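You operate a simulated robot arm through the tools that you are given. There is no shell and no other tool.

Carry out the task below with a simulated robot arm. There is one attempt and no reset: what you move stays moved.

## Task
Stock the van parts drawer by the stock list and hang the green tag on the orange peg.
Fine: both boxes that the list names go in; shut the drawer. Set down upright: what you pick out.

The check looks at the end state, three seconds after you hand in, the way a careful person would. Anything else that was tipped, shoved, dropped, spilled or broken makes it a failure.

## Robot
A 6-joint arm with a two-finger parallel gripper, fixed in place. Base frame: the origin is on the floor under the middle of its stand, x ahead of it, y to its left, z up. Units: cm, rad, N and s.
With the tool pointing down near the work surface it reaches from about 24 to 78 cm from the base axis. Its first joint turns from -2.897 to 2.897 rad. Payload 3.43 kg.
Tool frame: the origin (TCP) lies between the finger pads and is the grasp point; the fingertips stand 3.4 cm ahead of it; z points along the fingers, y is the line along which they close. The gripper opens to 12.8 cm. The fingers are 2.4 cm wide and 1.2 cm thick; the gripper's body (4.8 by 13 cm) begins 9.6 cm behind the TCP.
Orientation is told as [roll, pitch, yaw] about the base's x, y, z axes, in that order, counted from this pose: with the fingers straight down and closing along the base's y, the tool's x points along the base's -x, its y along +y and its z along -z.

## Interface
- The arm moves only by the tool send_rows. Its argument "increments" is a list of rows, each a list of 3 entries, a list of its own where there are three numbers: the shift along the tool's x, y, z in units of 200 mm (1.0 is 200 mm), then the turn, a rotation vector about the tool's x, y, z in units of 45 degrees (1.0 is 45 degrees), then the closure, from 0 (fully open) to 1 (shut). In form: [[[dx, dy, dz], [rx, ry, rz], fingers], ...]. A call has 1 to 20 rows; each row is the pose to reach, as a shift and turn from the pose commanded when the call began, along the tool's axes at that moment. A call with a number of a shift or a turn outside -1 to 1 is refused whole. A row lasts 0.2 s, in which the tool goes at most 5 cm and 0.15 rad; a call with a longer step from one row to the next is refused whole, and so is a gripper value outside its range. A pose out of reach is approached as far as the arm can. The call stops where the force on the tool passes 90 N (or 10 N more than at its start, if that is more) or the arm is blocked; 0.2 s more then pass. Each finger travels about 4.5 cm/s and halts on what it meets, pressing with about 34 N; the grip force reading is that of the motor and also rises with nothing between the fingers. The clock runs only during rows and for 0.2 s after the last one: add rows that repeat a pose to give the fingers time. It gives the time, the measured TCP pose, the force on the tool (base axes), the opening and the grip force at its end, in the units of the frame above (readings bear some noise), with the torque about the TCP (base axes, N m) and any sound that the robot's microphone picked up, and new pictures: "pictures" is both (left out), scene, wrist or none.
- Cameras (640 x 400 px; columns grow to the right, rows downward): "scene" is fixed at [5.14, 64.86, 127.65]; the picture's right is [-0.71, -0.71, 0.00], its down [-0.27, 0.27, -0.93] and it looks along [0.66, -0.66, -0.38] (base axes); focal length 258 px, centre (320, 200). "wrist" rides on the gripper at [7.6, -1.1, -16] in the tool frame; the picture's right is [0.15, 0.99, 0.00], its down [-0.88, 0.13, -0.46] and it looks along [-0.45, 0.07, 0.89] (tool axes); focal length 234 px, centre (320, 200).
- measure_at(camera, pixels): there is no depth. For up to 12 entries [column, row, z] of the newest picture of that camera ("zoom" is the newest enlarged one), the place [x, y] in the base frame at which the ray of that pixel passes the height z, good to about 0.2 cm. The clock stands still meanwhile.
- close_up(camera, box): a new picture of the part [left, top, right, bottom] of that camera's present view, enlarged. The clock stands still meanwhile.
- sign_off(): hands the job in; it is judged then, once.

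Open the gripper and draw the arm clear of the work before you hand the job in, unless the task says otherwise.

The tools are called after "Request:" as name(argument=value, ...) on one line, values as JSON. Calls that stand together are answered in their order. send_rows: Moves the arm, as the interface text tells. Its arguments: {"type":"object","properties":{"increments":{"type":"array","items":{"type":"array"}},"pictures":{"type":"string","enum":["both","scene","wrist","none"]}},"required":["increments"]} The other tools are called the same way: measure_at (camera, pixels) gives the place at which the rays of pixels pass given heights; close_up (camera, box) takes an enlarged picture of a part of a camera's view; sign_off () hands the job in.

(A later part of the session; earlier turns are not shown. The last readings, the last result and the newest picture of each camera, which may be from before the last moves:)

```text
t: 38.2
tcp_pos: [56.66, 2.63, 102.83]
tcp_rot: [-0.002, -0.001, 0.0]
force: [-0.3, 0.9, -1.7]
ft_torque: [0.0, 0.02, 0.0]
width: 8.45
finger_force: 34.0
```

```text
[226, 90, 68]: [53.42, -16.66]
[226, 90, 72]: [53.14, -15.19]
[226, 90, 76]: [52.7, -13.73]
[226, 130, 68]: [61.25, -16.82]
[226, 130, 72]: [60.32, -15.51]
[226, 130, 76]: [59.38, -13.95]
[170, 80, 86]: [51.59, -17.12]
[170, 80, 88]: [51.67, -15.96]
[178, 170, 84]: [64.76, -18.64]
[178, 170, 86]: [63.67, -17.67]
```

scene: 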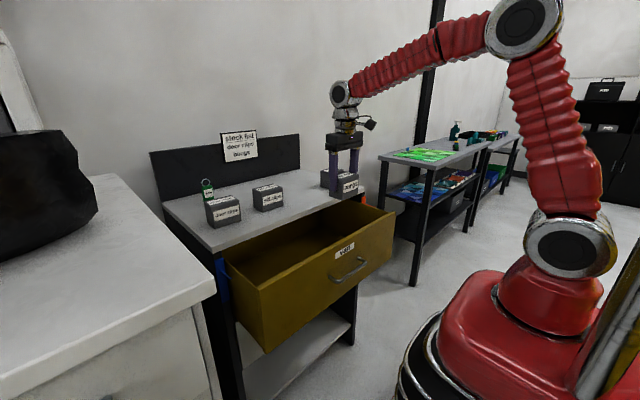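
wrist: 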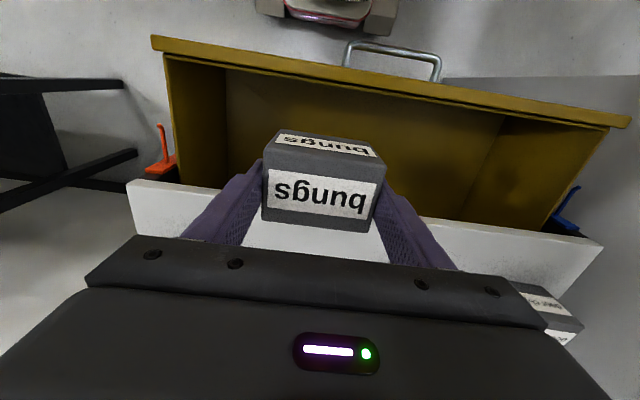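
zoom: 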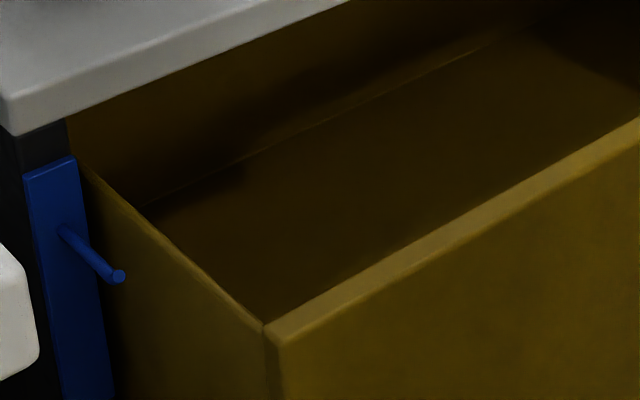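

The floor comes out near z≈70–72, so the box should land with TCP near 77. I lower 20 cm first to z≈82.8.

Request:
send_rows(increments=[[[0, 0, 0.15], [0, 0, 0], 0.6], [[0, 0, 0.35], [0, 0, 0], 0.6], [[0, 0, 0.55], [0, 0, 0], 0.6], [[0, 0, 0.75], [0, 0, 0], 0.6], [[0, 0, 0.9], [0, 0, 0], 0.6], [[0, 0, 1.0], [0, 0, 0], 0.6], [[0, 0, 1.0], [0, 0, 0], 0.6]])

Request:
close_up(camera="scene", box=[270, 140, 398, 220])

```text
t: 39.8
tcp_pos: [56.59, 2.65, 82.74]
tcp_rot: [-0.002, -0.001, 0.001]
force: [0.2, -0.6, -1.5]
ft_torque: [0.0, -0.04, 0.01]
width: 8.48
finger_force: 33.8
```

scene: 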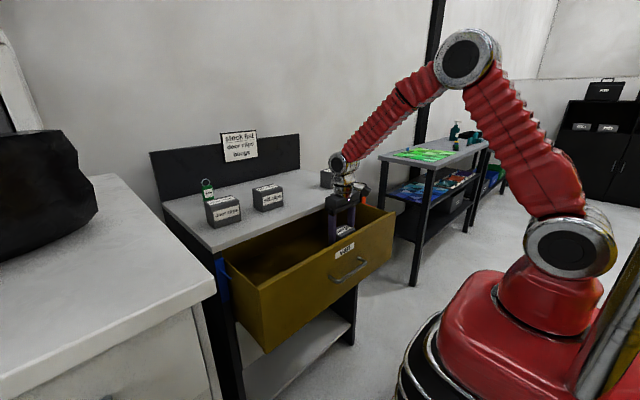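
wrist: 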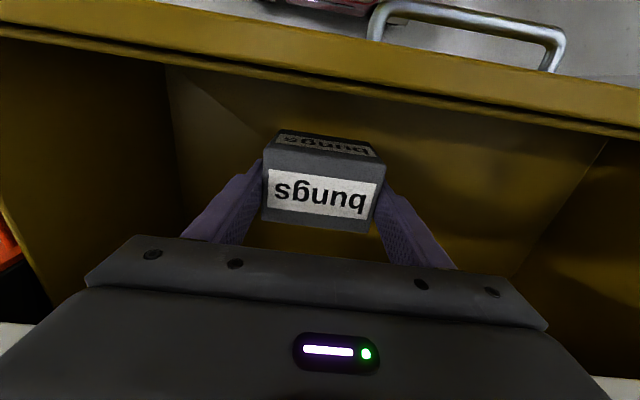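

```text
5.00 times, centred on (334, 180) of scene
```

zoom: 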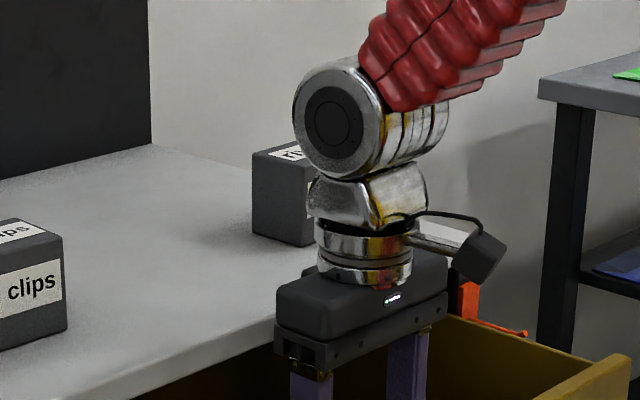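

Clearances look fine. I lower a further 4.2 cm slowly (bottom at about 72.3) and watch the force.

Request:
send_rows(increments=[[[0, 0, 0.05], [0, 0, 0], 0.6], [[0, 0, 0.1], [0, 0, 0], 0.6], [[0, 0, 0.14], [0, 0, 0], 0.6], [[0, 0, 0.175], [0, 0, 0], 0.6], [[0, 0, 0.2], [0, 0, 0], 0.6], [[0, 0, 0.21], [0, 0, 0], 0.6]], pictures="wrist")

```text
t: 41.2
tcp_pos: [56.68, 2.51, 78.4]
tcp_rot: [-0.002, -0.002, 0.0]
force: [0.5, 0.3, -1.6]
ft_torque: [0.0, -0.03, -0.03]
width: 8.48
finger_force: 33.8
```

wrist: 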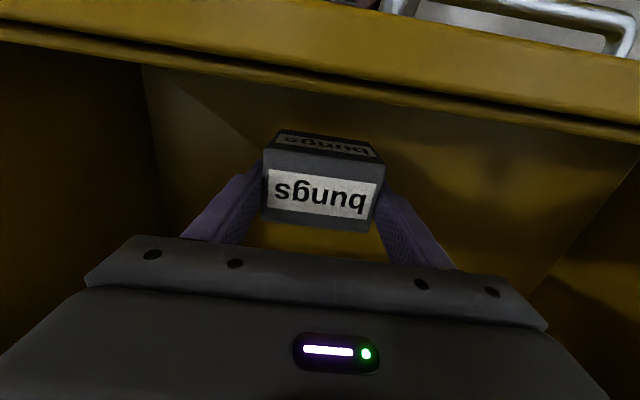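

No contact yet (Fz −1.6 N is just the weight). I step down 0.5 cm at a time.

Request:
send_rows(increments=[[[0, 0, 0.0125], [0, 0, 0], 0.6], [[0, 0, 0.025], [0, 0, 0], 0.6]], pictures="none")

Request:
send_rows(increments=[[[0, 0, 0.0125], [0, 0, 0], 0.6], [[0, 0, 0.025], [0, 0, 0], 0.6]], pictures="none")

```text
t: 41.8
tcp_pos: [56.7, 2.58, 78.01]
tcp_rot: [-0.002, 0.0, 0.001]
force: [0.0, 0.7, -1.3]
ft_torque: [-0.03, -0.05, 0.0]
width: 8.46
finger_force: 34.5
```

```text
t: 42.4
tcp_pos: [56.59, 2.49, 77.52]
tcp_rot: [-0.002, -0.003, 0.0]
force: [0.3, 0.4, -1.5]
ft_torque: [0.01, -0.03, -0.02]
width: 8.48
finger_force: 34.0
```

Still only the weight at TCP z=77.5. I continue in 0.4 cm steps.

Request:
send_rows(increments=[[[0, 0, 0.01], [0, 0, 0], 0.6], [[0, 0, 0.02], [0, 0, 0], 0.6]], pictures="none")

Request:
send_rows(increments=[[[0, 0, 0.01], [0, 0, 0], 0.6], [[0, 0, 0.02], [0, 0, 0], 0.6]], pictures="wrist")

```text
t: 43.0
tcp_pos: [56.79, 2.43, 76.98]
tcp_rot: [-0.002, -0.002, -0.001]
force: [-0.6, -0.7, -1.5]
ft_torque: [0.01, -0.02, 0.02]
width: 8.48
finger_force: 34.6
```

```text
t: 43.6
tcp_pos: [56.62, 2.61, 76.6]
tcp_rot: [-0.001, 0.001, 0.0]
force: [0.1, 0.1, -1.6]
ft_torque: [0.01, -0.05, 0.01]
width: 8.49
finger_force: 33.8
```

wrist: 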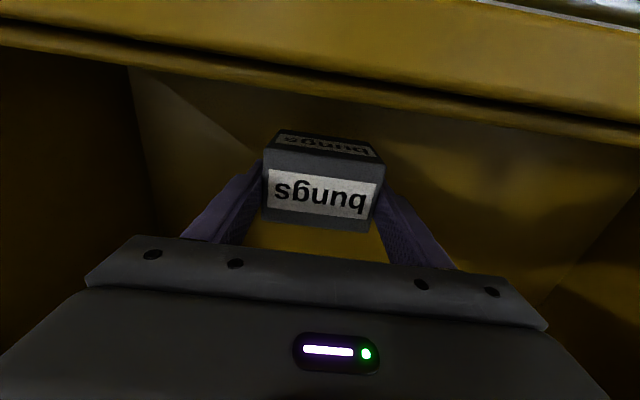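

Bottom is at about 70.5 with no contact; I re-measure the seam from here for a better floor estimate, then continue down in small steps.

Request:
measure_at(camera="wrist", pixels=[[131, 75, 67], [131, 75, 69], [131, 75, 71], [146, 170, 67], [146, 170, 69], [146, 170, 71], [640, 195, 67], [640, 195, 69]])

Request:
send_rows(increments=[[[0, 0, 0.01], [0, 0, 0], 0.6], [[0, 0, 0.02], [0, 0, 0], 0.6]], pictures="none")

```text
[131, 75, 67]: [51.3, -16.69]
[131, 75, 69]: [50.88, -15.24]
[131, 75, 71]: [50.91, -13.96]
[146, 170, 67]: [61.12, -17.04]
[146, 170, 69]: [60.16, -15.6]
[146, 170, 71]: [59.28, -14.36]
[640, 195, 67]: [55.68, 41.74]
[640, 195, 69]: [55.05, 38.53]
```

```text
t: 44.2
tcp_pos: [56.66, 2.48, 76.24]
tcp_rot: [0.0, 0.0, 0.0]
force: [-0.2, 0.2, -1.6]
ft_torque: [-0.03, -0.02, -0.01]
width: 8.47
finger_force: 33.9
```

The seam puts the floor near z≈68.5–69. To keep the wrist camera away from the drawer front's top edge I shift 1.6 cm forward (still 3 cm clear of the bench edge) and then keep stepping down.

Request:
send_rows(increments=[[[-0.04, 0, 0], [0, 0, 0], 0.6], [[-0.08, 0, 0], [0, 0, 0], 0.6], [[-0.08, 0, 0.02], [0, 0, 0], 0.6], [[-0.08, 0, 0.03], [0, 0, 0], 0.6]], pictures="scene")

Request:
close_up(camera="scene", box=[290, 170, 402, 240])

```text
t: 45.2
tcp_pos: [58.39, 2.49, 75.6]
tcp_rot: [-0.001, -0.002, 0.0]
force: [-0.1, 0.3, -1.2]
ft_torque: [0.02, -0.01, 0.02]
width: 8.48
finger_force: 34.1
```

scene: 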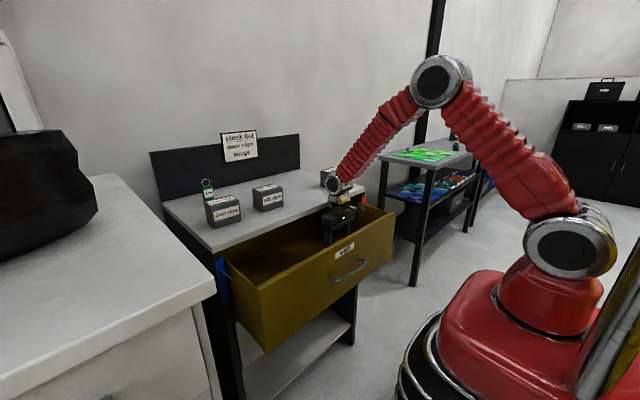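

```text
5.71 times, centred on (346, 205) of scene
```

zoom: 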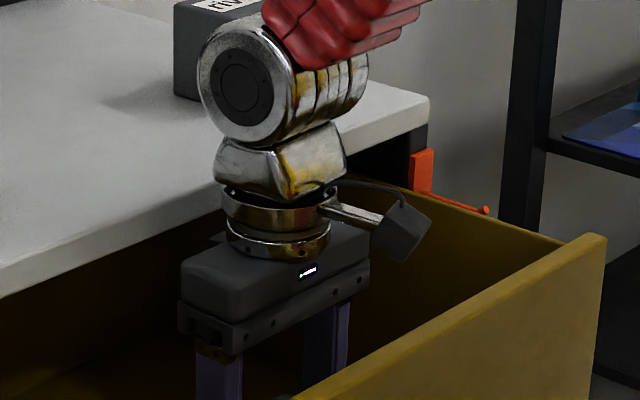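

The camera and flange are clear of the drawer front and bench edge. I keep stepping down 0.3 cm at a time.

Request:
send_rows(increments=[[[0, 0, 0.008], [0, 0, 0], 0.6], [[0, 0, 0.016], [0, 0, 0], 0.6]], pictures="none")

Request:
send_rows(increments=[[[0, 0, 0.008], [0, 0, 0], 0.6], [[0, 0, 0.016], [0, 0, 0], 0.6]], pictures="none")

```text
t: 45.8
tcp_pos: [58.28, 2.54, 75.28]
tcp_rot: [-0.001, -0.002, 0.0]
force: [0.4, 0.2, -1.2]
ft_torque: [0.0, -0.01, 0.01]
width: 8.47
finger_force: 34.3
```

```text
t: 46.4
tcp_pos: [58.22, 2.56, 74.94]
tcp_rot: [-0.002, -0.002, -0.001]
force: [-0.3, 0.4, -1.6]
ft_torque: [-0.02, 0.0, -0.02]
width: 8.47
finger_force: 34.2
```

Still no contact at TCP z=74.9 (box bottom ≈68.8). Two more small steps.

Request:
send_rows(increments=[[[0, 0, 0.008], [0, 0, 0], 0.6], [[0, 0, 0.016], [0, 0, 0], 0.6]], pictures="none")

Request:
send_rows(increments=[[[0, 0, 0.008], [0, 0, 0], 0.6], [[0, 0, 0.016], [0, 0, 0], 0.6]])

Request:
close_up(camera="scene", box=[290, 170, 402, 240])

```text
t: 47.0
tcp_pos: [58.18, 2.51, 74.68]
tcp_rot: [-0.003, -0.001, 0.0]
force: [0.6, 0.8, -1.3]
ft_torque: [-0.04, -0.02, 0.02]
width: 8.47
finger_force: 33.8
```

```text
t: 47.6
tcp_pos: [58.29, 2.62, 74.43]
tcp_rot: [-0.002, -0.002, 0.0]
force: [-0.6, -0.6, -2.9]
ft_torque: [-0.03, -0.02, 0.0]
width: 8.49
finger_force: 33.7
```

scene: 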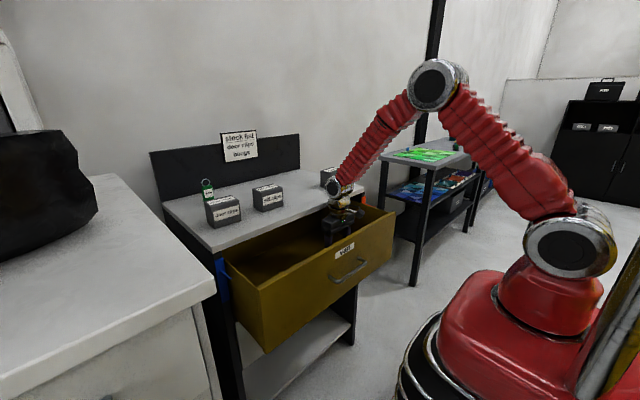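
wrist: 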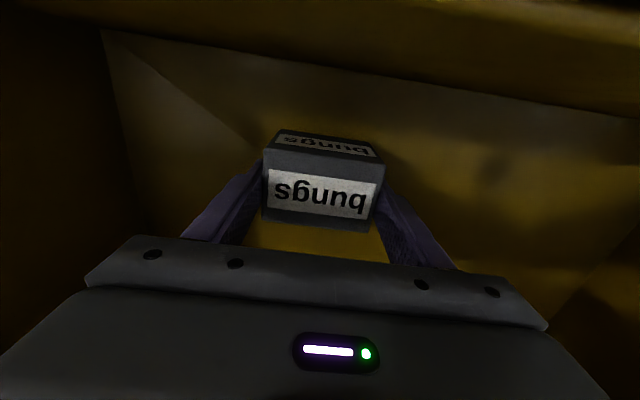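

```text
5.71 times, centred on (346, 205) of scene
```

zoom: 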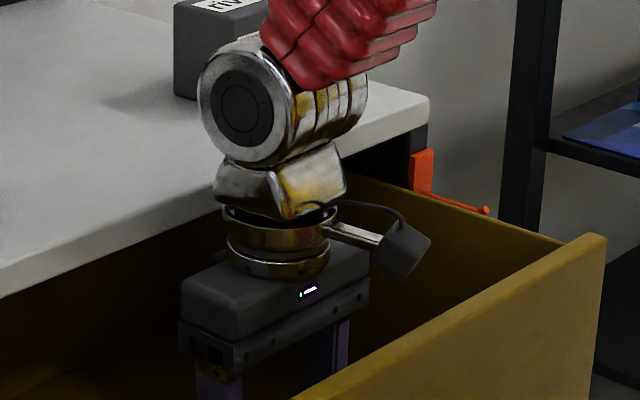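

No contact yet with the bottom near 68.3; I continue with 0.25 cm steps, watching Fz.

Request:
send_rows(increments=[[[0, 0, 0.006], [0, 0, 0], 0.6], [[0, 0, 0.012], [0, 0, 0], 0.6]], pictures="none")

Request:
send_rows(increments=[[[0, 0, 0.006], [0, 0, 0], 0.6], [[0, 0, 0.012], [0, 0, 0], 0.6]], pictures="none")

Request:
measure_at(camera="wrist", pixels=[[111, 90, 66], [111, 90, 68], [111, 90, 70], [590, 290, 66], [590, 290, 68]])

```text
t: 48.2
tcp_pos: [58.28, 2.56, 74.14]
tcp_rot: [-0.003, -0.003, 0.0]
force: [1.0, 0.1, -2.3]
ft_torque: [-0.01, -0.02, 0.01]
width: 8.46
finger_force: 33.9
```

```text
t: 48.8
tcp_pos: [58.26, 2.58, 73.94]
tcp_rot: [-0.001, -0.002, -0.002]
force: [-0.3, 0.4, -2.2]
ft_torque: [-0.01, 0.0, -0.01]
width: 8.48
finger_force: 33.9
```

```text
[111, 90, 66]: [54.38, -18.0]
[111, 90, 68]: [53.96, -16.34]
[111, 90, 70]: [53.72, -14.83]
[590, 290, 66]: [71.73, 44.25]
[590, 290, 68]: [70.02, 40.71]
```

Still only weight at TCP z=73.9. I shift 0.6 cm further forward for camera clearance and continue down slowly.

Request:
send_rows(increments=[[[-0.03, 0, 0], [0, 0, 0], 0.6], [[-0.03, 0, 0.007], [0, 0, 0], 0.6], [[-0.03, 0, 0.014], [0, 0, 0], 0.6]], pictures="none")

Request:
send_rows(increments=[[[0, 0, 0.007], [0, 0, 0], 0.6], [[0, 0, 0.014], [0, 0, 0], 0.6]])

Request:
close_up(camera="wrist", box=[200, 100, 440, 250])

Request:
close_up(camera="scene", box=[290, 170, 402, 240])

```text
t: 49.6
tcp_pos: [58.93, 2.45, 73.55]
tcp_rot: [-0.003, -0.003, 0.001]
force: [0.1, -0.2, -1.7]
ft_torque: [0.01, -0.01, 0.02]
width: 8.44
finger_force: 34.1
```

```text
t: 50.2
tcp_pos: [58.94, 2.51, 73.28]
tcp_rot: [-0.003, -0.002, -0.002]
force: [-0.4, 0.4, -1.5]
ft_torque: [0.03, 0.0, 0.03]
width: 8.46
finger_force: 33.6
```

scene: 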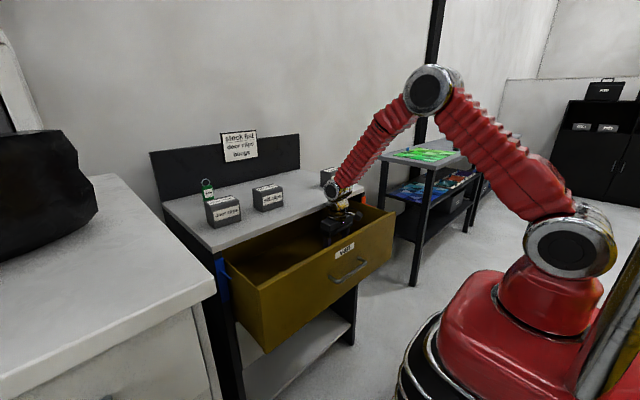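
wrist: 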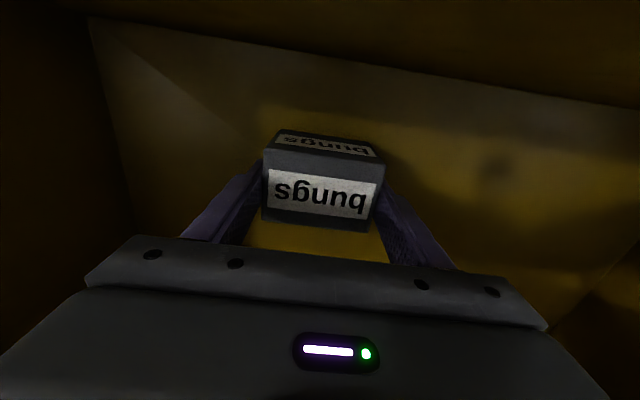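

```text
2.67 times, centred on (320, 175) of wrist
```

zoom: 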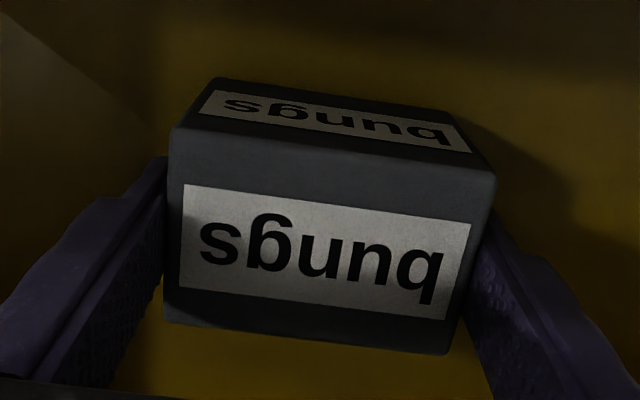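

```text
5.71 times, centred on (346, 205) of scene
```

zoom: 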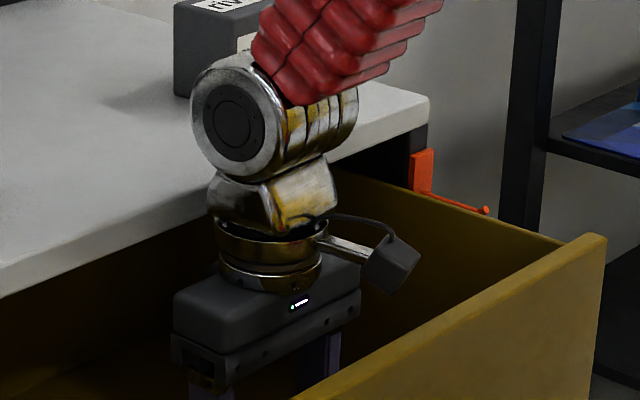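

Still no contact with the bottom near 67.2. The corner where front, side wall and floor meet shows at about (92,20); I use it to solve for the floor height.

Request:
measure_at(camera="wrist", pixels=[[91, 19, 62], [91, 19, 64], [91, 19, 66], [91, 19, 68], [400, 68, 62], [400, 68, 64], [400, 68, 66], [400, 68, 68]])

Request:
close_up(camera="wrist", box=[60, 0, 380, 200])

```text
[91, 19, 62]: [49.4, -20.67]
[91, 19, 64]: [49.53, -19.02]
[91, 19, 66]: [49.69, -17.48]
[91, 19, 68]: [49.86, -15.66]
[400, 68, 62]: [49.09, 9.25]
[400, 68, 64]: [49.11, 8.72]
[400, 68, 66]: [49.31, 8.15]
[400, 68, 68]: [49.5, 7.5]
```

```text
2.00 times, centred on (220, 100) of wrist
```

zoom: 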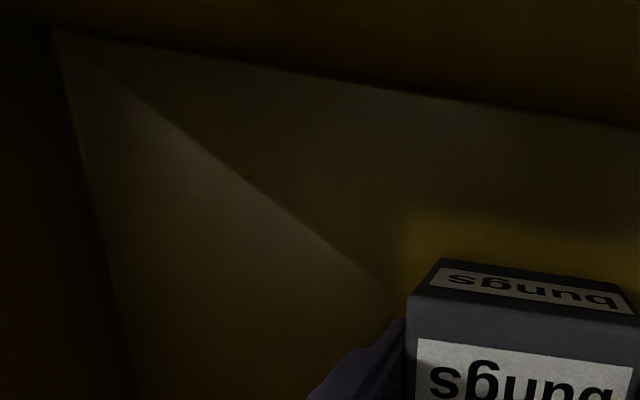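

I continue stepping down in 0.25 cm increments until Fz shows contact.

Request:
send_rows(increments=[[[0, 0, 0.006], [0, 0, 0], 0.6], [[0, 0, 0.0125], [0, 0, 0], 0.6]], pictures="none")

Request:
send_rows(increments=[[[0, 0, 0.006], [0, 0, 0], 0.6], [[0, 0, 0.0125], [0, 0, 0], 0.6]], pictures="none")

```text
t: 50.8
tcp_pos: [58.9, 2.37, 73.01]
tcp_rot: [-0.001, -0.002, 0.0]
force: [-0.3, 0.0, -1.0]
ft_torque: [0.01, -0.03, 0.02]
width: 8.46
finger_force: 34.0
```

```text
t: 51.4
tcp_pos: [59.01, 2.38, 72.83]
tcp_rot: [-0.001, -0.002, 0.001]
force: [-0.1, 0.2, -2.0]
ft_torque: [-0.02, 0.02, 0.03]
width: 8.49
finger_force: 34.1
```

Still free at TCP z=72.8. I check the drawer front's bottom edge in the scene picture to re-estimate how deep the drawer is.

Request:
close_up(camera="scene", box=[220, 270, 380, 370])

Request:
close_up(camera="wrist", box=[200, 100, 440, 250])

```text
4.00 times, centred on (300, 320) of scene
```

zoom: 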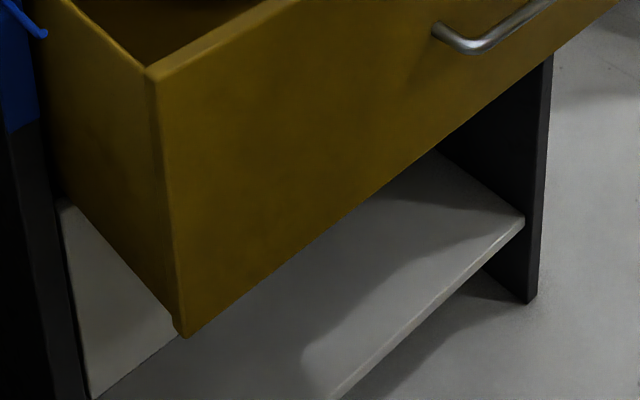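

```text
2.67 times, centred on (320, 175) of wrist
```

zoom: 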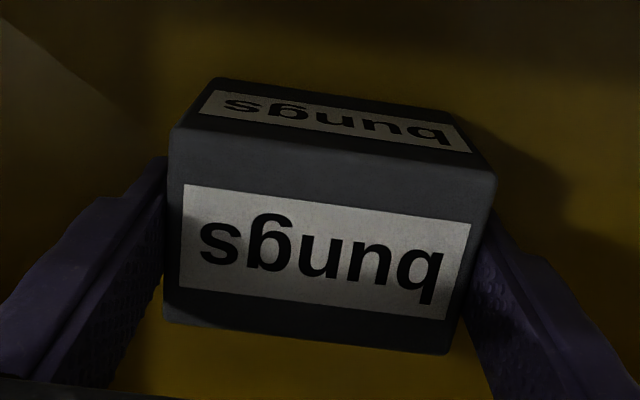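

I re-measure the front's bottom corner and the visible floor area more precisely.

Request:
measure_at(camera="scene", pixels=[[265.5, 353.75, 64], [265.5, 353.75, 66], [265.5, 353.75, 68], [257.5, 289, 87], [257.5, 289, 88], [374, 270.5, 66], [374, 270.5, 68]])

Request:
send_rows(increments=[[[0, 0, 0.006], [0, 0, 0], 0.6], [[0, 0, 0.0125], [0, 0, 0], 0.6]], pictures="none")

```text
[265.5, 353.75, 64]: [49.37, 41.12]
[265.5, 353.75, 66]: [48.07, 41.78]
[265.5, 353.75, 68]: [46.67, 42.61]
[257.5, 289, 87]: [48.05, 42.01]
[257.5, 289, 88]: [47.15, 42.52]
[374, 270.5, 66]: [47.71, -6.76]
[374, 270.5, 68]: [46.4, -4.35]
```

```text
t: 52.0
tcp_pos: [58.98, 2.41, 72.78]
tcp_rot: [-0.002, -0.005, 0.0]
force: [-0.8, -0.2, 19.4]
ft_torque: [0.59, 0.67, 0.0]
width: 8.47
finger_force: 33.3
```

Contact: Fz=+19.4 N and z held at 72.78, so the box is on the drawer floor (≈66.7). I relax the press slightly and open the fingers.

Request:
send_rows(increments=[[[0, 0, -0.008], [0, 0, 0], 0.6], [[0, 0, -0.008], [0, 0, 0], 0.45], [[0, 0, -0.008], [0, 0, 0], 0.3], [[0, 0, -0.008], [0, 0, 0], 0.2], [[0, 0, -0.008], [0, 0, 0], 0.2]], pictures="wrist")

Request:
close_up(camera="wrist", box=[200, 100, 440, 250])

```text
t: 53.2
tcp_pos: [58.94, 2.51, 72.66]
tcp_rot: [0.0, 0.0, 0.0]
force: [-0.6, 0.0, 1.0]
ft_torque: [-0.02, 0.01, 0.06]
width: 10.24
finger_force: 0.1
```

wrist: 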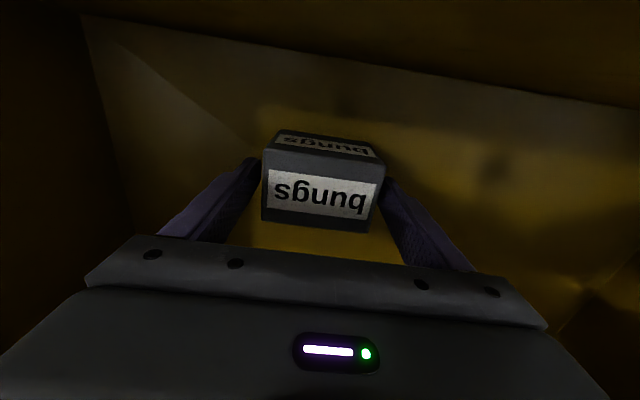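

```text
2.67 times, centred on (320, 175) of wrist
```

zoom: 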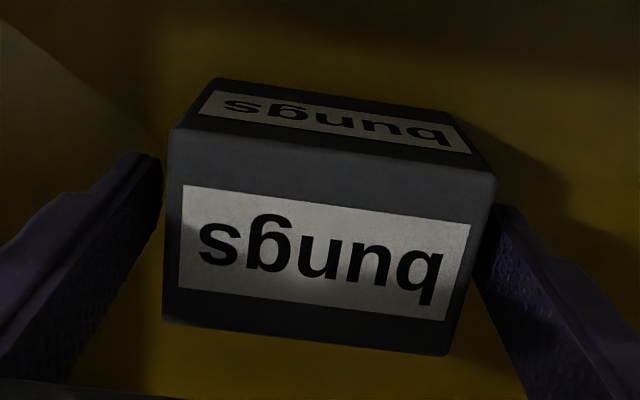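

The box stands on the floor and the fingers are free of it. I lift straight up 19 cm, slowly at first.

Request:
send_rows(increments=[[[0, 0, -0.03], [0, 0, 0], 0.2], [[0, 0, -0.08], [0, 0, 0], 0.2], [[0, 0, -0.16], [0, 0, 0], 0.2], [[0, 0, -0.28], [0, 0, 0], 0.2], [[0, 0, -0.45], [0, 0, 0], 0.2], [[0, 0, -0.62], [0, 0, 0], 0.2], [[0, 0, -0.8], [0, 0, 0], 0.2], [[0, 0, -0.98], [0, 0, 0], 0.2], [[0, 0, -0.98], [0, 0, 0], 0.2]])

Request:
close_up(camera="scene", box=[270, 190, 398, 270])

```text
t: 55.2
tcp_pos: [58.77, 2.73, 92.45]
tcp_rot: [-0.001, -0.002, 0.001]
force: [0.4, 1.0, 0.0]
ft_torque: [-0.04, 0.02, 0.01]
width: 10.26
finger_force: 0.0
```

scene: 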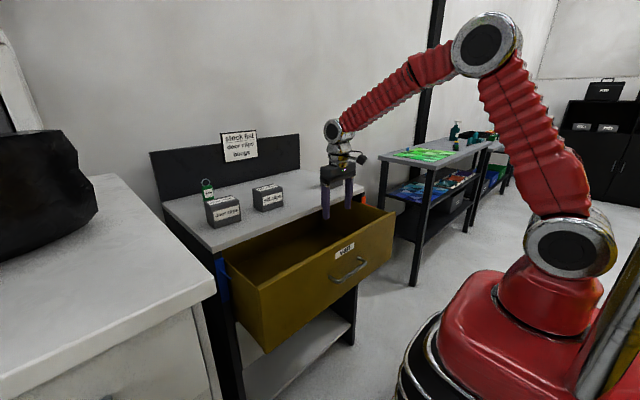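
wrist: 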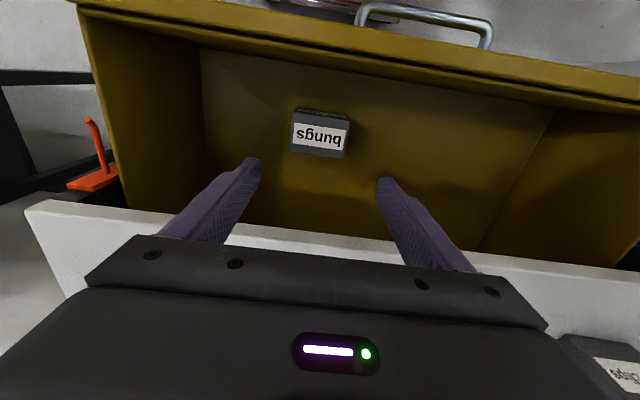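

```text
5.00 times, centred on (334, 230) of scene
```

zoom: 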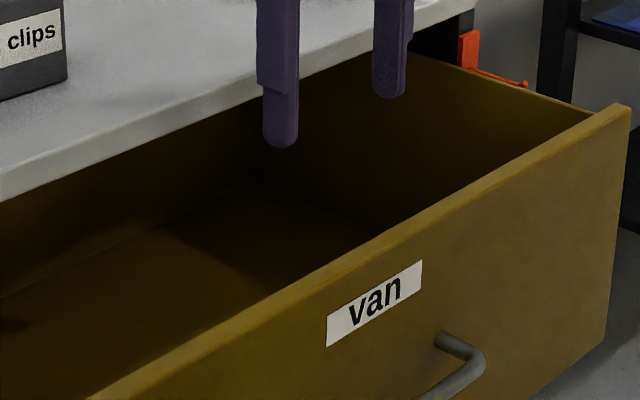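

Bungs sits upright in the drawer. Now for the door clips at about (75.5, 35.9): it's beyond vertical reach, so I'll use a 20° forward tilt. First I rise and swing left in front of the bench.

Request:
send_rows(increments=[[[0, 0, -0.2], [0, 0, 0], 0.14], [[0, 0.05, -0.44], [0, 0, 0], 0.14], [[0, 0.2, -0.6], [0, 0, 0], 0.14], [[0, 0.4, -0.7], [0, 0, 0], 0.14], [[0, 0.6, -0.7], [0, 0, 0], 0.14], [[0, 0.8, -0.7], [0, 0, 0], 0.14], [[0, 1.0, -0.7], [0, 0, 0], 0.14], [[0, 1.0, -0.7], [0, 0, 0], 0.14]], pictures="none")

Request:
send_rows(increments=[[[-0.04, 0.16, 0], [0, -0.11, 0], 0.14], [[-0.08, 0.33, 0], [0, -0.22, 0], 0.14], [[-0.12, 0.5, 0], [0, -0.33, 0], 0.14], [[-0.16, 0.66, 0], [0, -0.444, 0], 0.14], [[-0.16, 0.66, 0], [0, -0.444, 0], 0.14]])

```text
t: 57.0
tcp_pos: [58.86, 22.68, 106.33]
tcp_rot: [-0.003, -0.001, 0.001]
force: [-0.3, 0.0, -0.6]
ft_torque: [-0.01, 0.0, 0.03]
width: 10.99
finger_force: 0.0
```

```text
t: 58.2
tcp_pos: [62.01, 35.8, 106.32]
tcp_rot: [-0.001, -0.351, 0.0]
force: [-0.4, 0.4, -0.5]
ft_torque: [0.0, 0.0, -0.03]
width: 11.01
finger_force: 0.1
```

scene: 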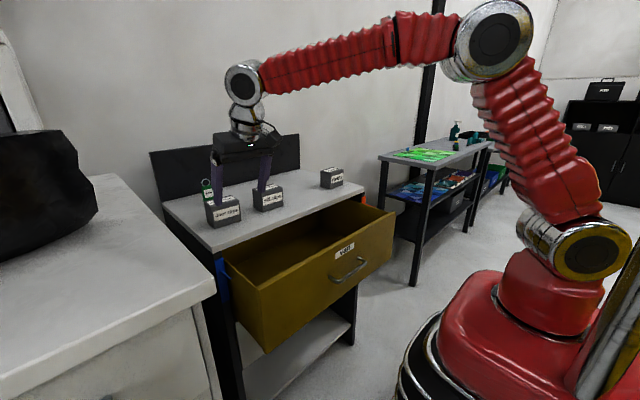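
wrist: 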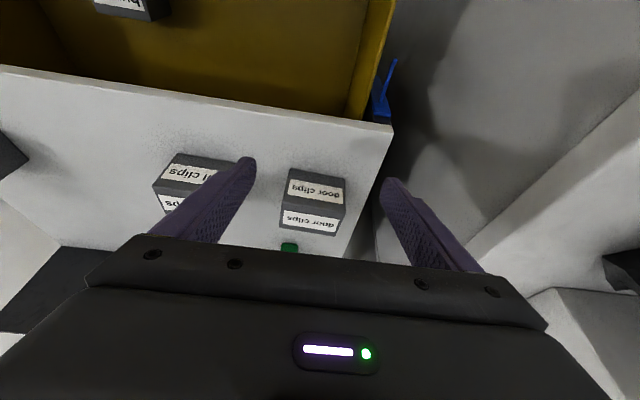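

The door clips box is between the fingers in the wrist view near (315,200). I enlarge and measure it.

Request:
close_up(camera="wrist", box=[240, 150, 400, 250])

Request:
measure_at(camera="wrist", pixels=[[291, 168, 92], [345, 178, 92], [281, 206, 99], [343, 213, 99], [280, 231, 99], [339, 236, 99]])

```text
4.00 times, centred on (320, 200) of wrist
```

zoom: 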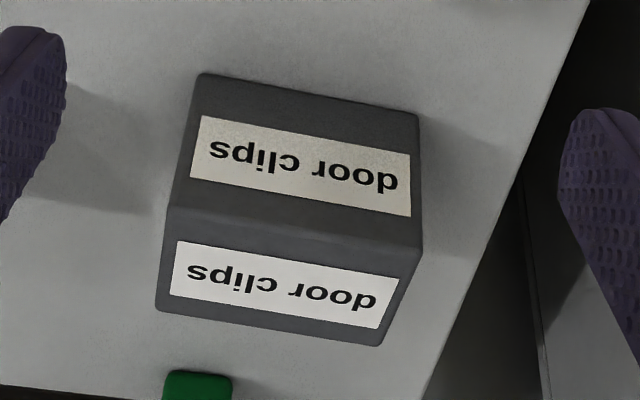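

```text
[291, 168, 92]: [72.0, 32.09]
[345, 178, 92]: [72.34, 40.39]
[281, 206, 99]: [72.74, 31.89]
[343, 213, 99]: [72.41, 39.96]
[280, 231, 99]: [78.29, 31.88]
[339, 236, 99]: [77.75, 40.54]
```

Box centre is near (75.3, 36.1), square to the bench. I lower to z≈97.5 in front of it, then slide in 13 cm with the box between the fingers.

Request:
send_rows(increments=[[[0.05, 0.005, 0.138], [0, 0, 0], 0.14], [[0.1, 0.01, 0.275], [0, 0, 0], 0.14], [[0.151, 0.015, 0.413], [0, 0, 0], 0.14], [[0.151, 0.015, 0.413], [0, 0, 0], 0.14]], pictures="none")

Request:
send_rows(increments=[[[-0.12, 0, 0.045], [0, 0, 0], 0.14], [[-0.244, 0, 0.0894], [0, 0, 0], 0.14], [[-0.366, 0, 0.134], [0, 0, 0], 0.14], [[-0.49, 0, 0.179], [0, 0, 0], 0.14], [[-0.61, 0, 0.2236], [0, 0, 0], 0.14], [[-0.61, 0, 0.2236], [0, 0, 0], 0.14]])

```text
t: 59.2
tcp_pos: [61.9, 36.15, 97.41]
tcp_rot: [-0.001, -0.351, 0.0]
force: [-0.2, -0.5, 0.0]
ft_torque: [-0.03, -0.04, 0.04]
width: 11.02
finger_force: 0.0
```

```text
t: 60.6
tcp_pos: [75.04, 35.98, 97.58]
tcp_rot: [-0.002, -0.348, 0.001]
force: [-0.7, -0.7, 0.3]
ft_torque: [0.0, 0.01, 0.0]
width: 11.01
finger_force: 0.1
```

scene: 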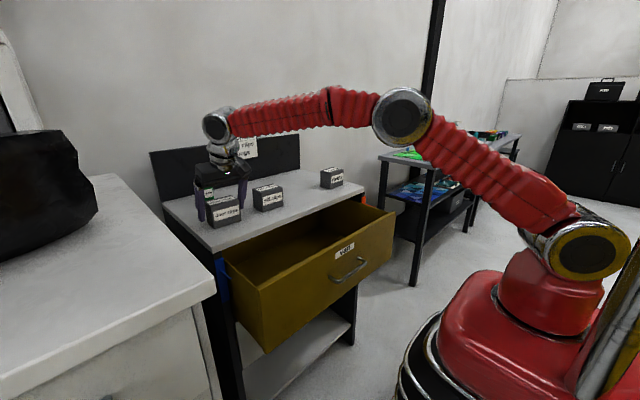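
wrist: 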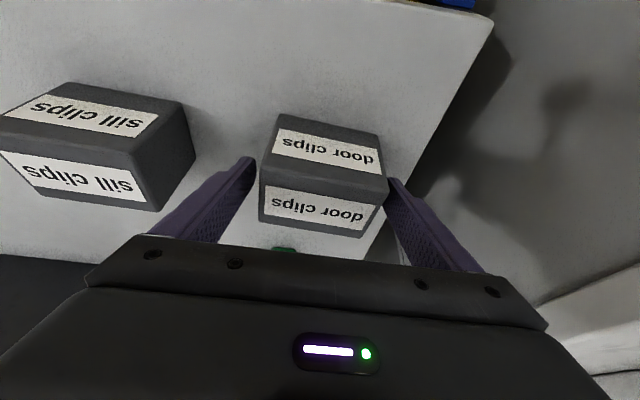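

The arm reached (75.0, 36.0, 97.6) with the box between the fingers. I close the gripper on it.

Request:
send_rows(increments=[[[0, 0, 0], [0, 0, 0], 0.3], [[0, 0, 0], [0, 0, 0], 0.6], [[0, 0, 0], [0, 0, 0], 0.6], [[0, 0, 0], [0, 0, 0], 0.6], [[0, 0, 0], [0, 0, 0], 0.6]])

Request:
close_up(camera="scene", box=[170, 130, 298, 230])

```text
t: 61.8
tcp_pos: [75.05, 35.95, 97.39]
tcp_rot: [-0.002, -0.35, 0.001]
force: [-0.2, -0.8, 2.3]
ft_torque: [-0.15, -0.03, -0.01]
width: 8.52
finger_force: 33.8
```

scene: 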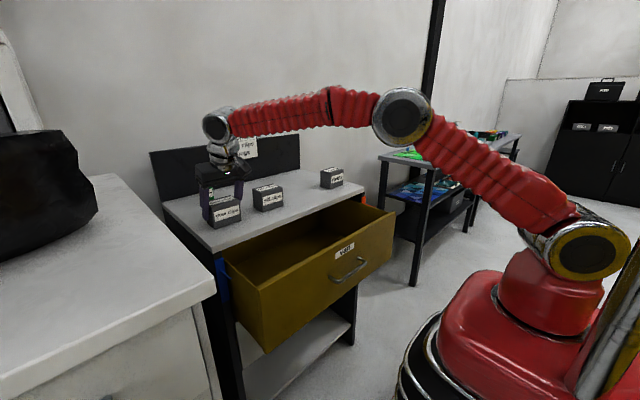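
wrist: 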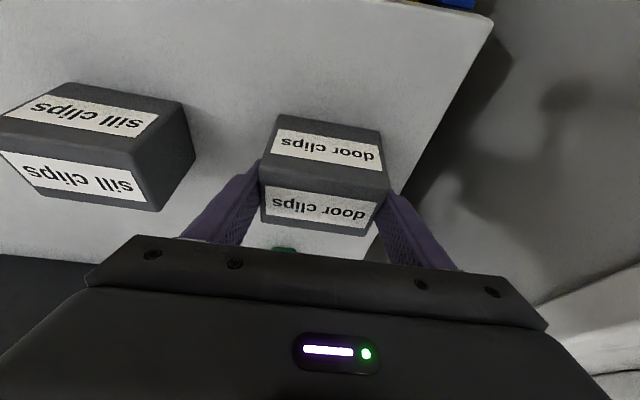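

```text
4.00 times, centred on (234, 180) of scene
```

zoom: 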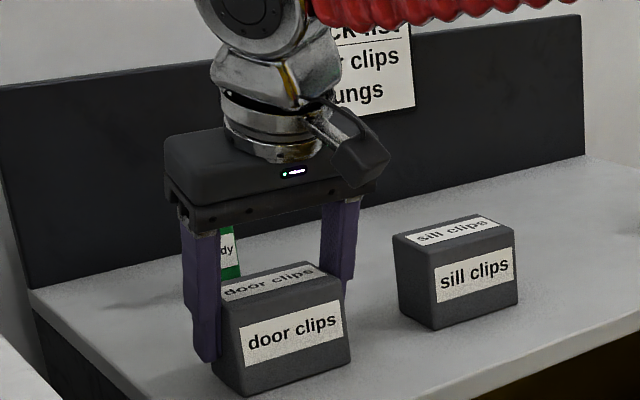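

Door clips is gripped (8.52 cm, 33.8 N). I lift 5 cm, draw straight back to x≈59.5, then shift right to y≈22 over the open drawer.

Request:
send_rows(increments=[[[-0.03, 0, -0.08], [0, 0, 0], 0.6], [[-0.06, 0, -0.16], [0, 0, 0], 0.6], [[-0.086, 0, -0.235], [0, 0, 0], 0.6], [[0.0787, 0, -0.295], [0, 0, 0], 0.6], [[0.243, 0, -0.355], [0, 0, 0], 0.6], [[0.407, 0, -0.415], [0, 0, 0], 0.6], [[0.572, 0, -0.475], [0, 0, 0], 0.6], [[0.642, 0, -0.5], [0, 0, 0], 0.6], [[0.642, -0.15, -0.5], [0, 0, 0], 0.6], [[0.642, -0.35, -0.5], [0, 0, 0], 0.6], [[0.642, -0.55, -0.5], [0, 0, 0], 0.6], [[0.642, -0.7, -0.5], [0, 0, 0], 0.6], [[0.642, -0.7, -0.5], [0, 0, 0], 0.6]])

Request:
close_up(camera="scene", box=[200, 140, 360, 240])

```text
t: 64.6
tcp_pos: [59.55, 22.15, 102.52]
tcp_rot: [-0.002, -0.352, 0.001]
force: [0.9, 0.0, -1.3]
ft_torque: [0.04, -0.02, -0.01]
width: 8.49
finger_force: 33.3
```

scene: 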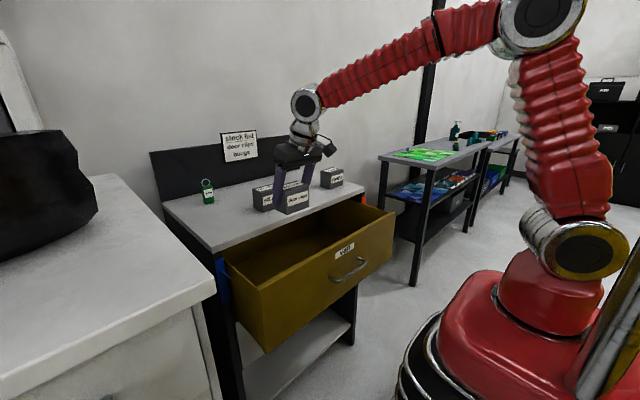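
wrist: 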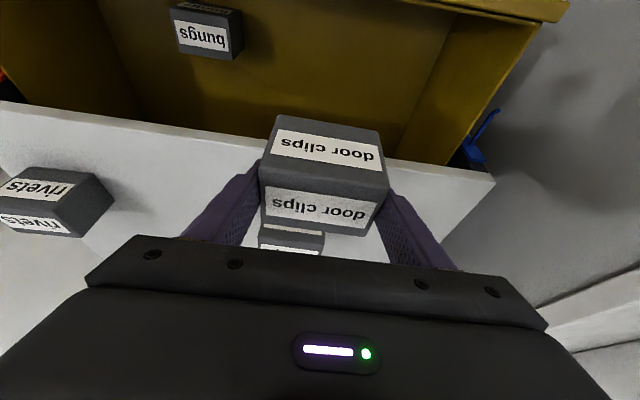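

```text
4.00 times, centred on (280, 190) of scene
```

zoom: 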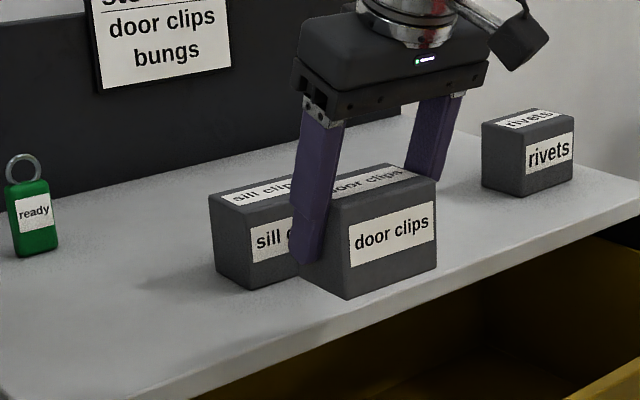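

The box hangs level with 1.2 cm clearance to the bench edge. I lower 18 cm to z≈84.5.

Request:
send_rows(increments=[[[0.06, 0, 0.13], [0, 0, 0], 0.6], [[0.12, 0, 0.27], [0, 0, 0], 0.6], [[0.18, 0, 0.42], [0, 0, 0], 0.6], [[0.24, 0, 0.57], [0, 0, 0], 0.6], [[0.29, 0, 0.72], [0, 0, 0], 0.6], [[0.323, 0, 0.84], [0, 0, 0], 0.6], [[0.323, 0, 0.84], [0, 0, 0], 0.6]])

Request:
close_up(camera="scene", box=[240, 150, 400, 250])

```text
t: 66.2
tcp_pos: [59.11, 22.05, 84.35]
tcp_rot: [-0.001, -0.351, 0.002]
force: [-0.2, 0.4, -1.5]
ft_torque: [0.01, -0.01, -0.03]
width: 8.47
finger_force: 34.5
```

scene: 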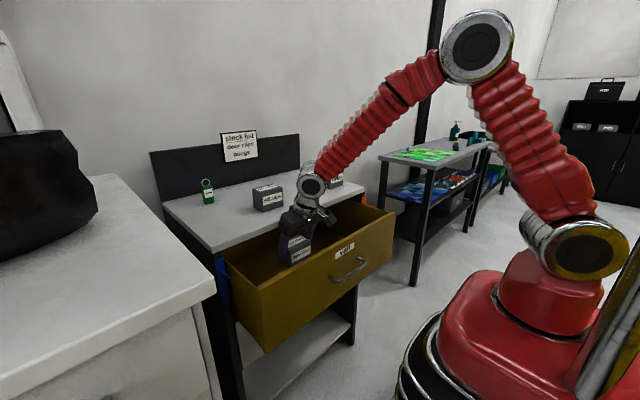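
wrist: 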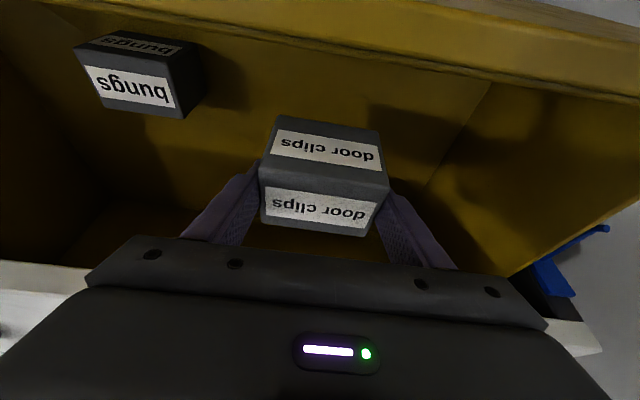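

```text
4.00 times, centred on (320, 200) of scene
```

zoom: 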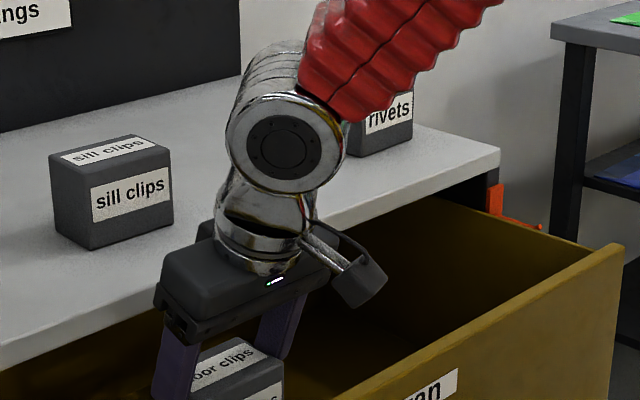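

I move diagonally forward and down to about (64.1, 22, 77), keeping the wrist camera inside the drawer front and the hand clear of the bench edge.

Request:
send_rows(increments=[[[-0.017, 0, 0.0775], [0, 0, 0], 0.6], [[-0.034, 0, 0.155], [0, 0, 0], 0.6], [[-0.051, 0, 0.2325], [0, 0, 0], 0.6], [[-0.0676, 0, 0.31], [0, 0, 0], 0.6], [[-0.088, 0, 0.37], [0, 0, 0], 0.6], [[-0.108, 0, 0.431], [0, 0, 0], 0.6], [[-0.108, 0, 0.431], [0, 0, 0], 0.6]])

Request:
close_up(camera="scene", box=[250, 160, 410, 260])

```text
t: 67.8
tcp_pos: [63.8, 22.1, 77.15]
tcp_rot: [-0.004, -0.345, 0.001]
force: [-39.1, 2.5, -1.7]
ft_torque: [-0.25, -4.86, -0.61]
width: 8.49
finger_force: 33.6
```

scene: 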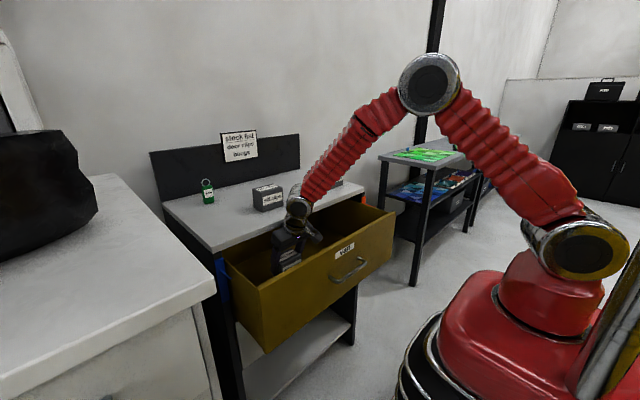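
wrist: 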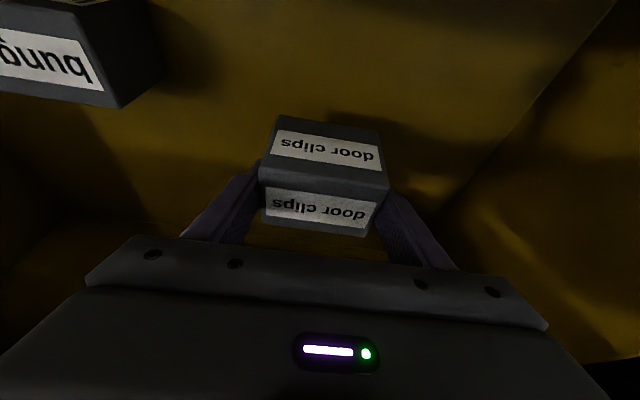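

```text
4.00 times, centred on (330, 210) of scene
```

zoom: 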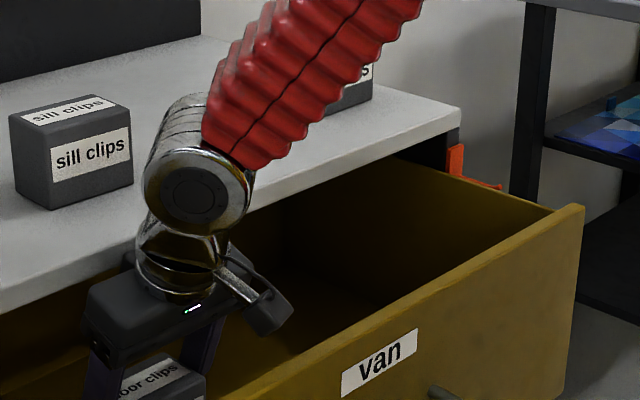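

The force (−39 N in x, acting ~12.5 cm above the TCP) shows the hand touching the bench edge, so there isn't room to set it down with this tilt. I back out the same way and will regrasp the box upright on the bench with a vertical tool, as worked for bungs.

Request:
send_rows(increments=[[[0.041, 0, -0.03], [0, 0, 0], 0.6], [[0.06, 0, -0.1215], [0, 0, 0], 0.6], [[0.085, 0, -0.28], [0, 0, 0], 0.6], [[0.108, 0, -0.431], [0, 0, 0], 0.6], [[0.06, 0, -0.56], [0, 0, 0], 0.6], [[0.0, 0, -0.72], [0, 0, 0], 0.6], [[-0.067, 0, -0.88], [0, 0, 0], 0.6], [[-0.067, 0, -0.88], [0, 0, 0], 0.6]])

Request:
close_up(camera="scene", box=[230, 150, 390, 250])

```text
t: 69.6
tcp_pos: [59.23, 22.34, 94.2]
tcp_rot: [-0.001, -0.348, -0.001]
force: [0.4, -0.6, -1.9]
ft_torque: [0.02, 0.01, -0.03]
width: 8.46
finger_force: 34.0
```

scene: 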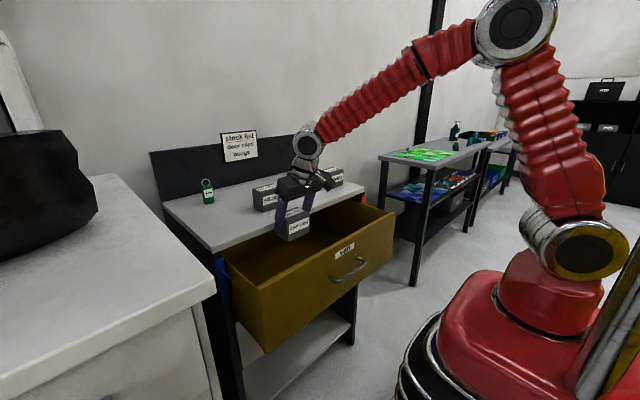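
wrist: 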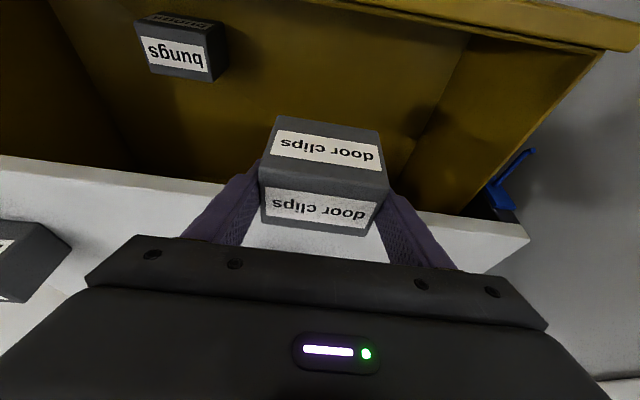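

```text
4.00 times, centred on (310, 200) of scene
```

zoom: 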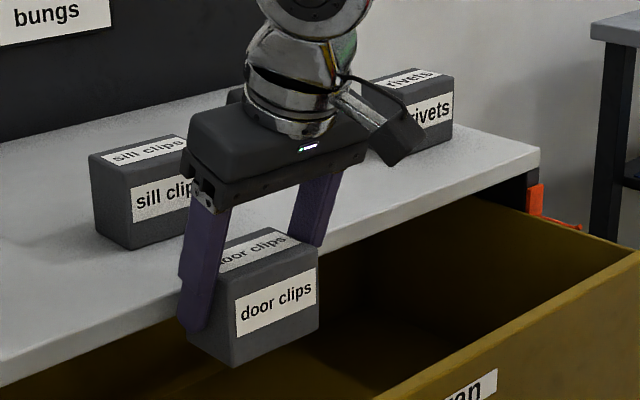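

The box is unchanged in the grip. I raise it, move to about (68.2, 30) above the bench's front strip, and lower to 0.8 cm above the surface.

Request:
send_rows(increments=[[[-0.063, 0, -0.171], [0, 0, 0], 0.6], [[-0.1256, 0.05, -0.3427], [0, 0, 0], 0.6], [[-0.1256, 0.2, -0.3427], [0, 0, 0], 0.6], [[-0.1256, 0.383, -0.3427], [0, 0, 0], 0.6], [[-0.27, 0.383, -0.29], [0, 0, 0], 0.6], [[-0.42, 0.383, -0.235], [0, 0, 0], 0.6], [[-0.5466, 0.383, -0.1887], [0, 0, 0], 0.6], [[-0.52, 0.383, -0.11], [0, 0, 0], 0.6], [[-0.49, 0.383, -0.0337], [0, 0, 0], 0.6], [[-0.49, 0.383, -0.0337], [0, 0, 0], 0.6]])

Request:
close_up(camera="scene", box=[200, 140, 328, 220])

```text
t: 71.8
tcp_pos: [68.44, 29.75, 98.09]
tcp_rot: [0.0, -0.35, 0.0]
force: [-0.3, 1.3, -2.0]
ft_torque: [0.03, 0.0, 0.0]
width: 8.45
finger_force: 33.9
```

scene: 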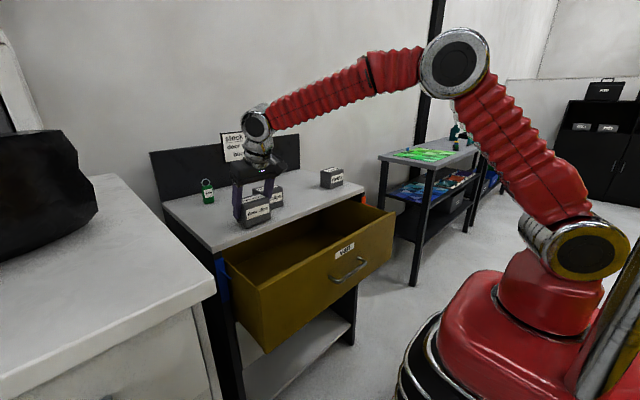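
wrist: 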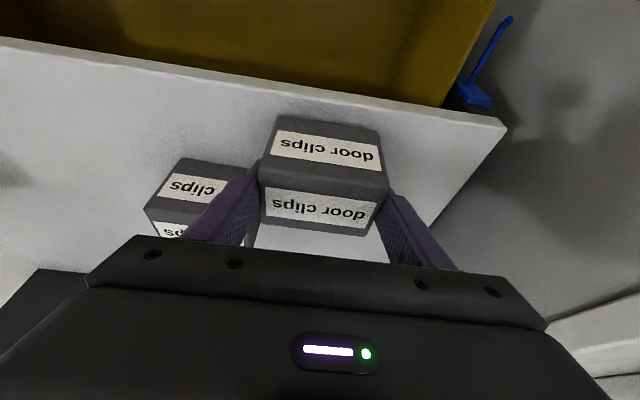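

```text
5.00 times, centred on (264, 180) of scene
```

zoom: 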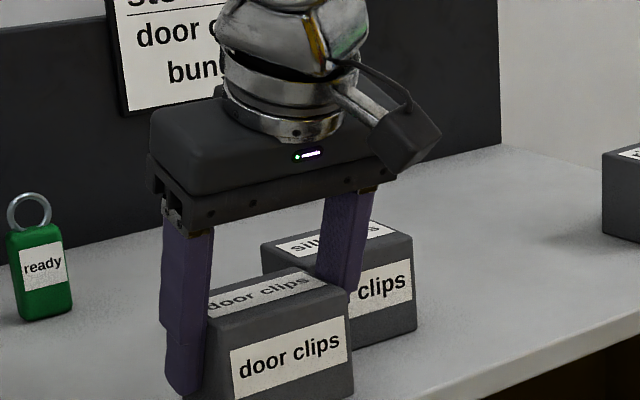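

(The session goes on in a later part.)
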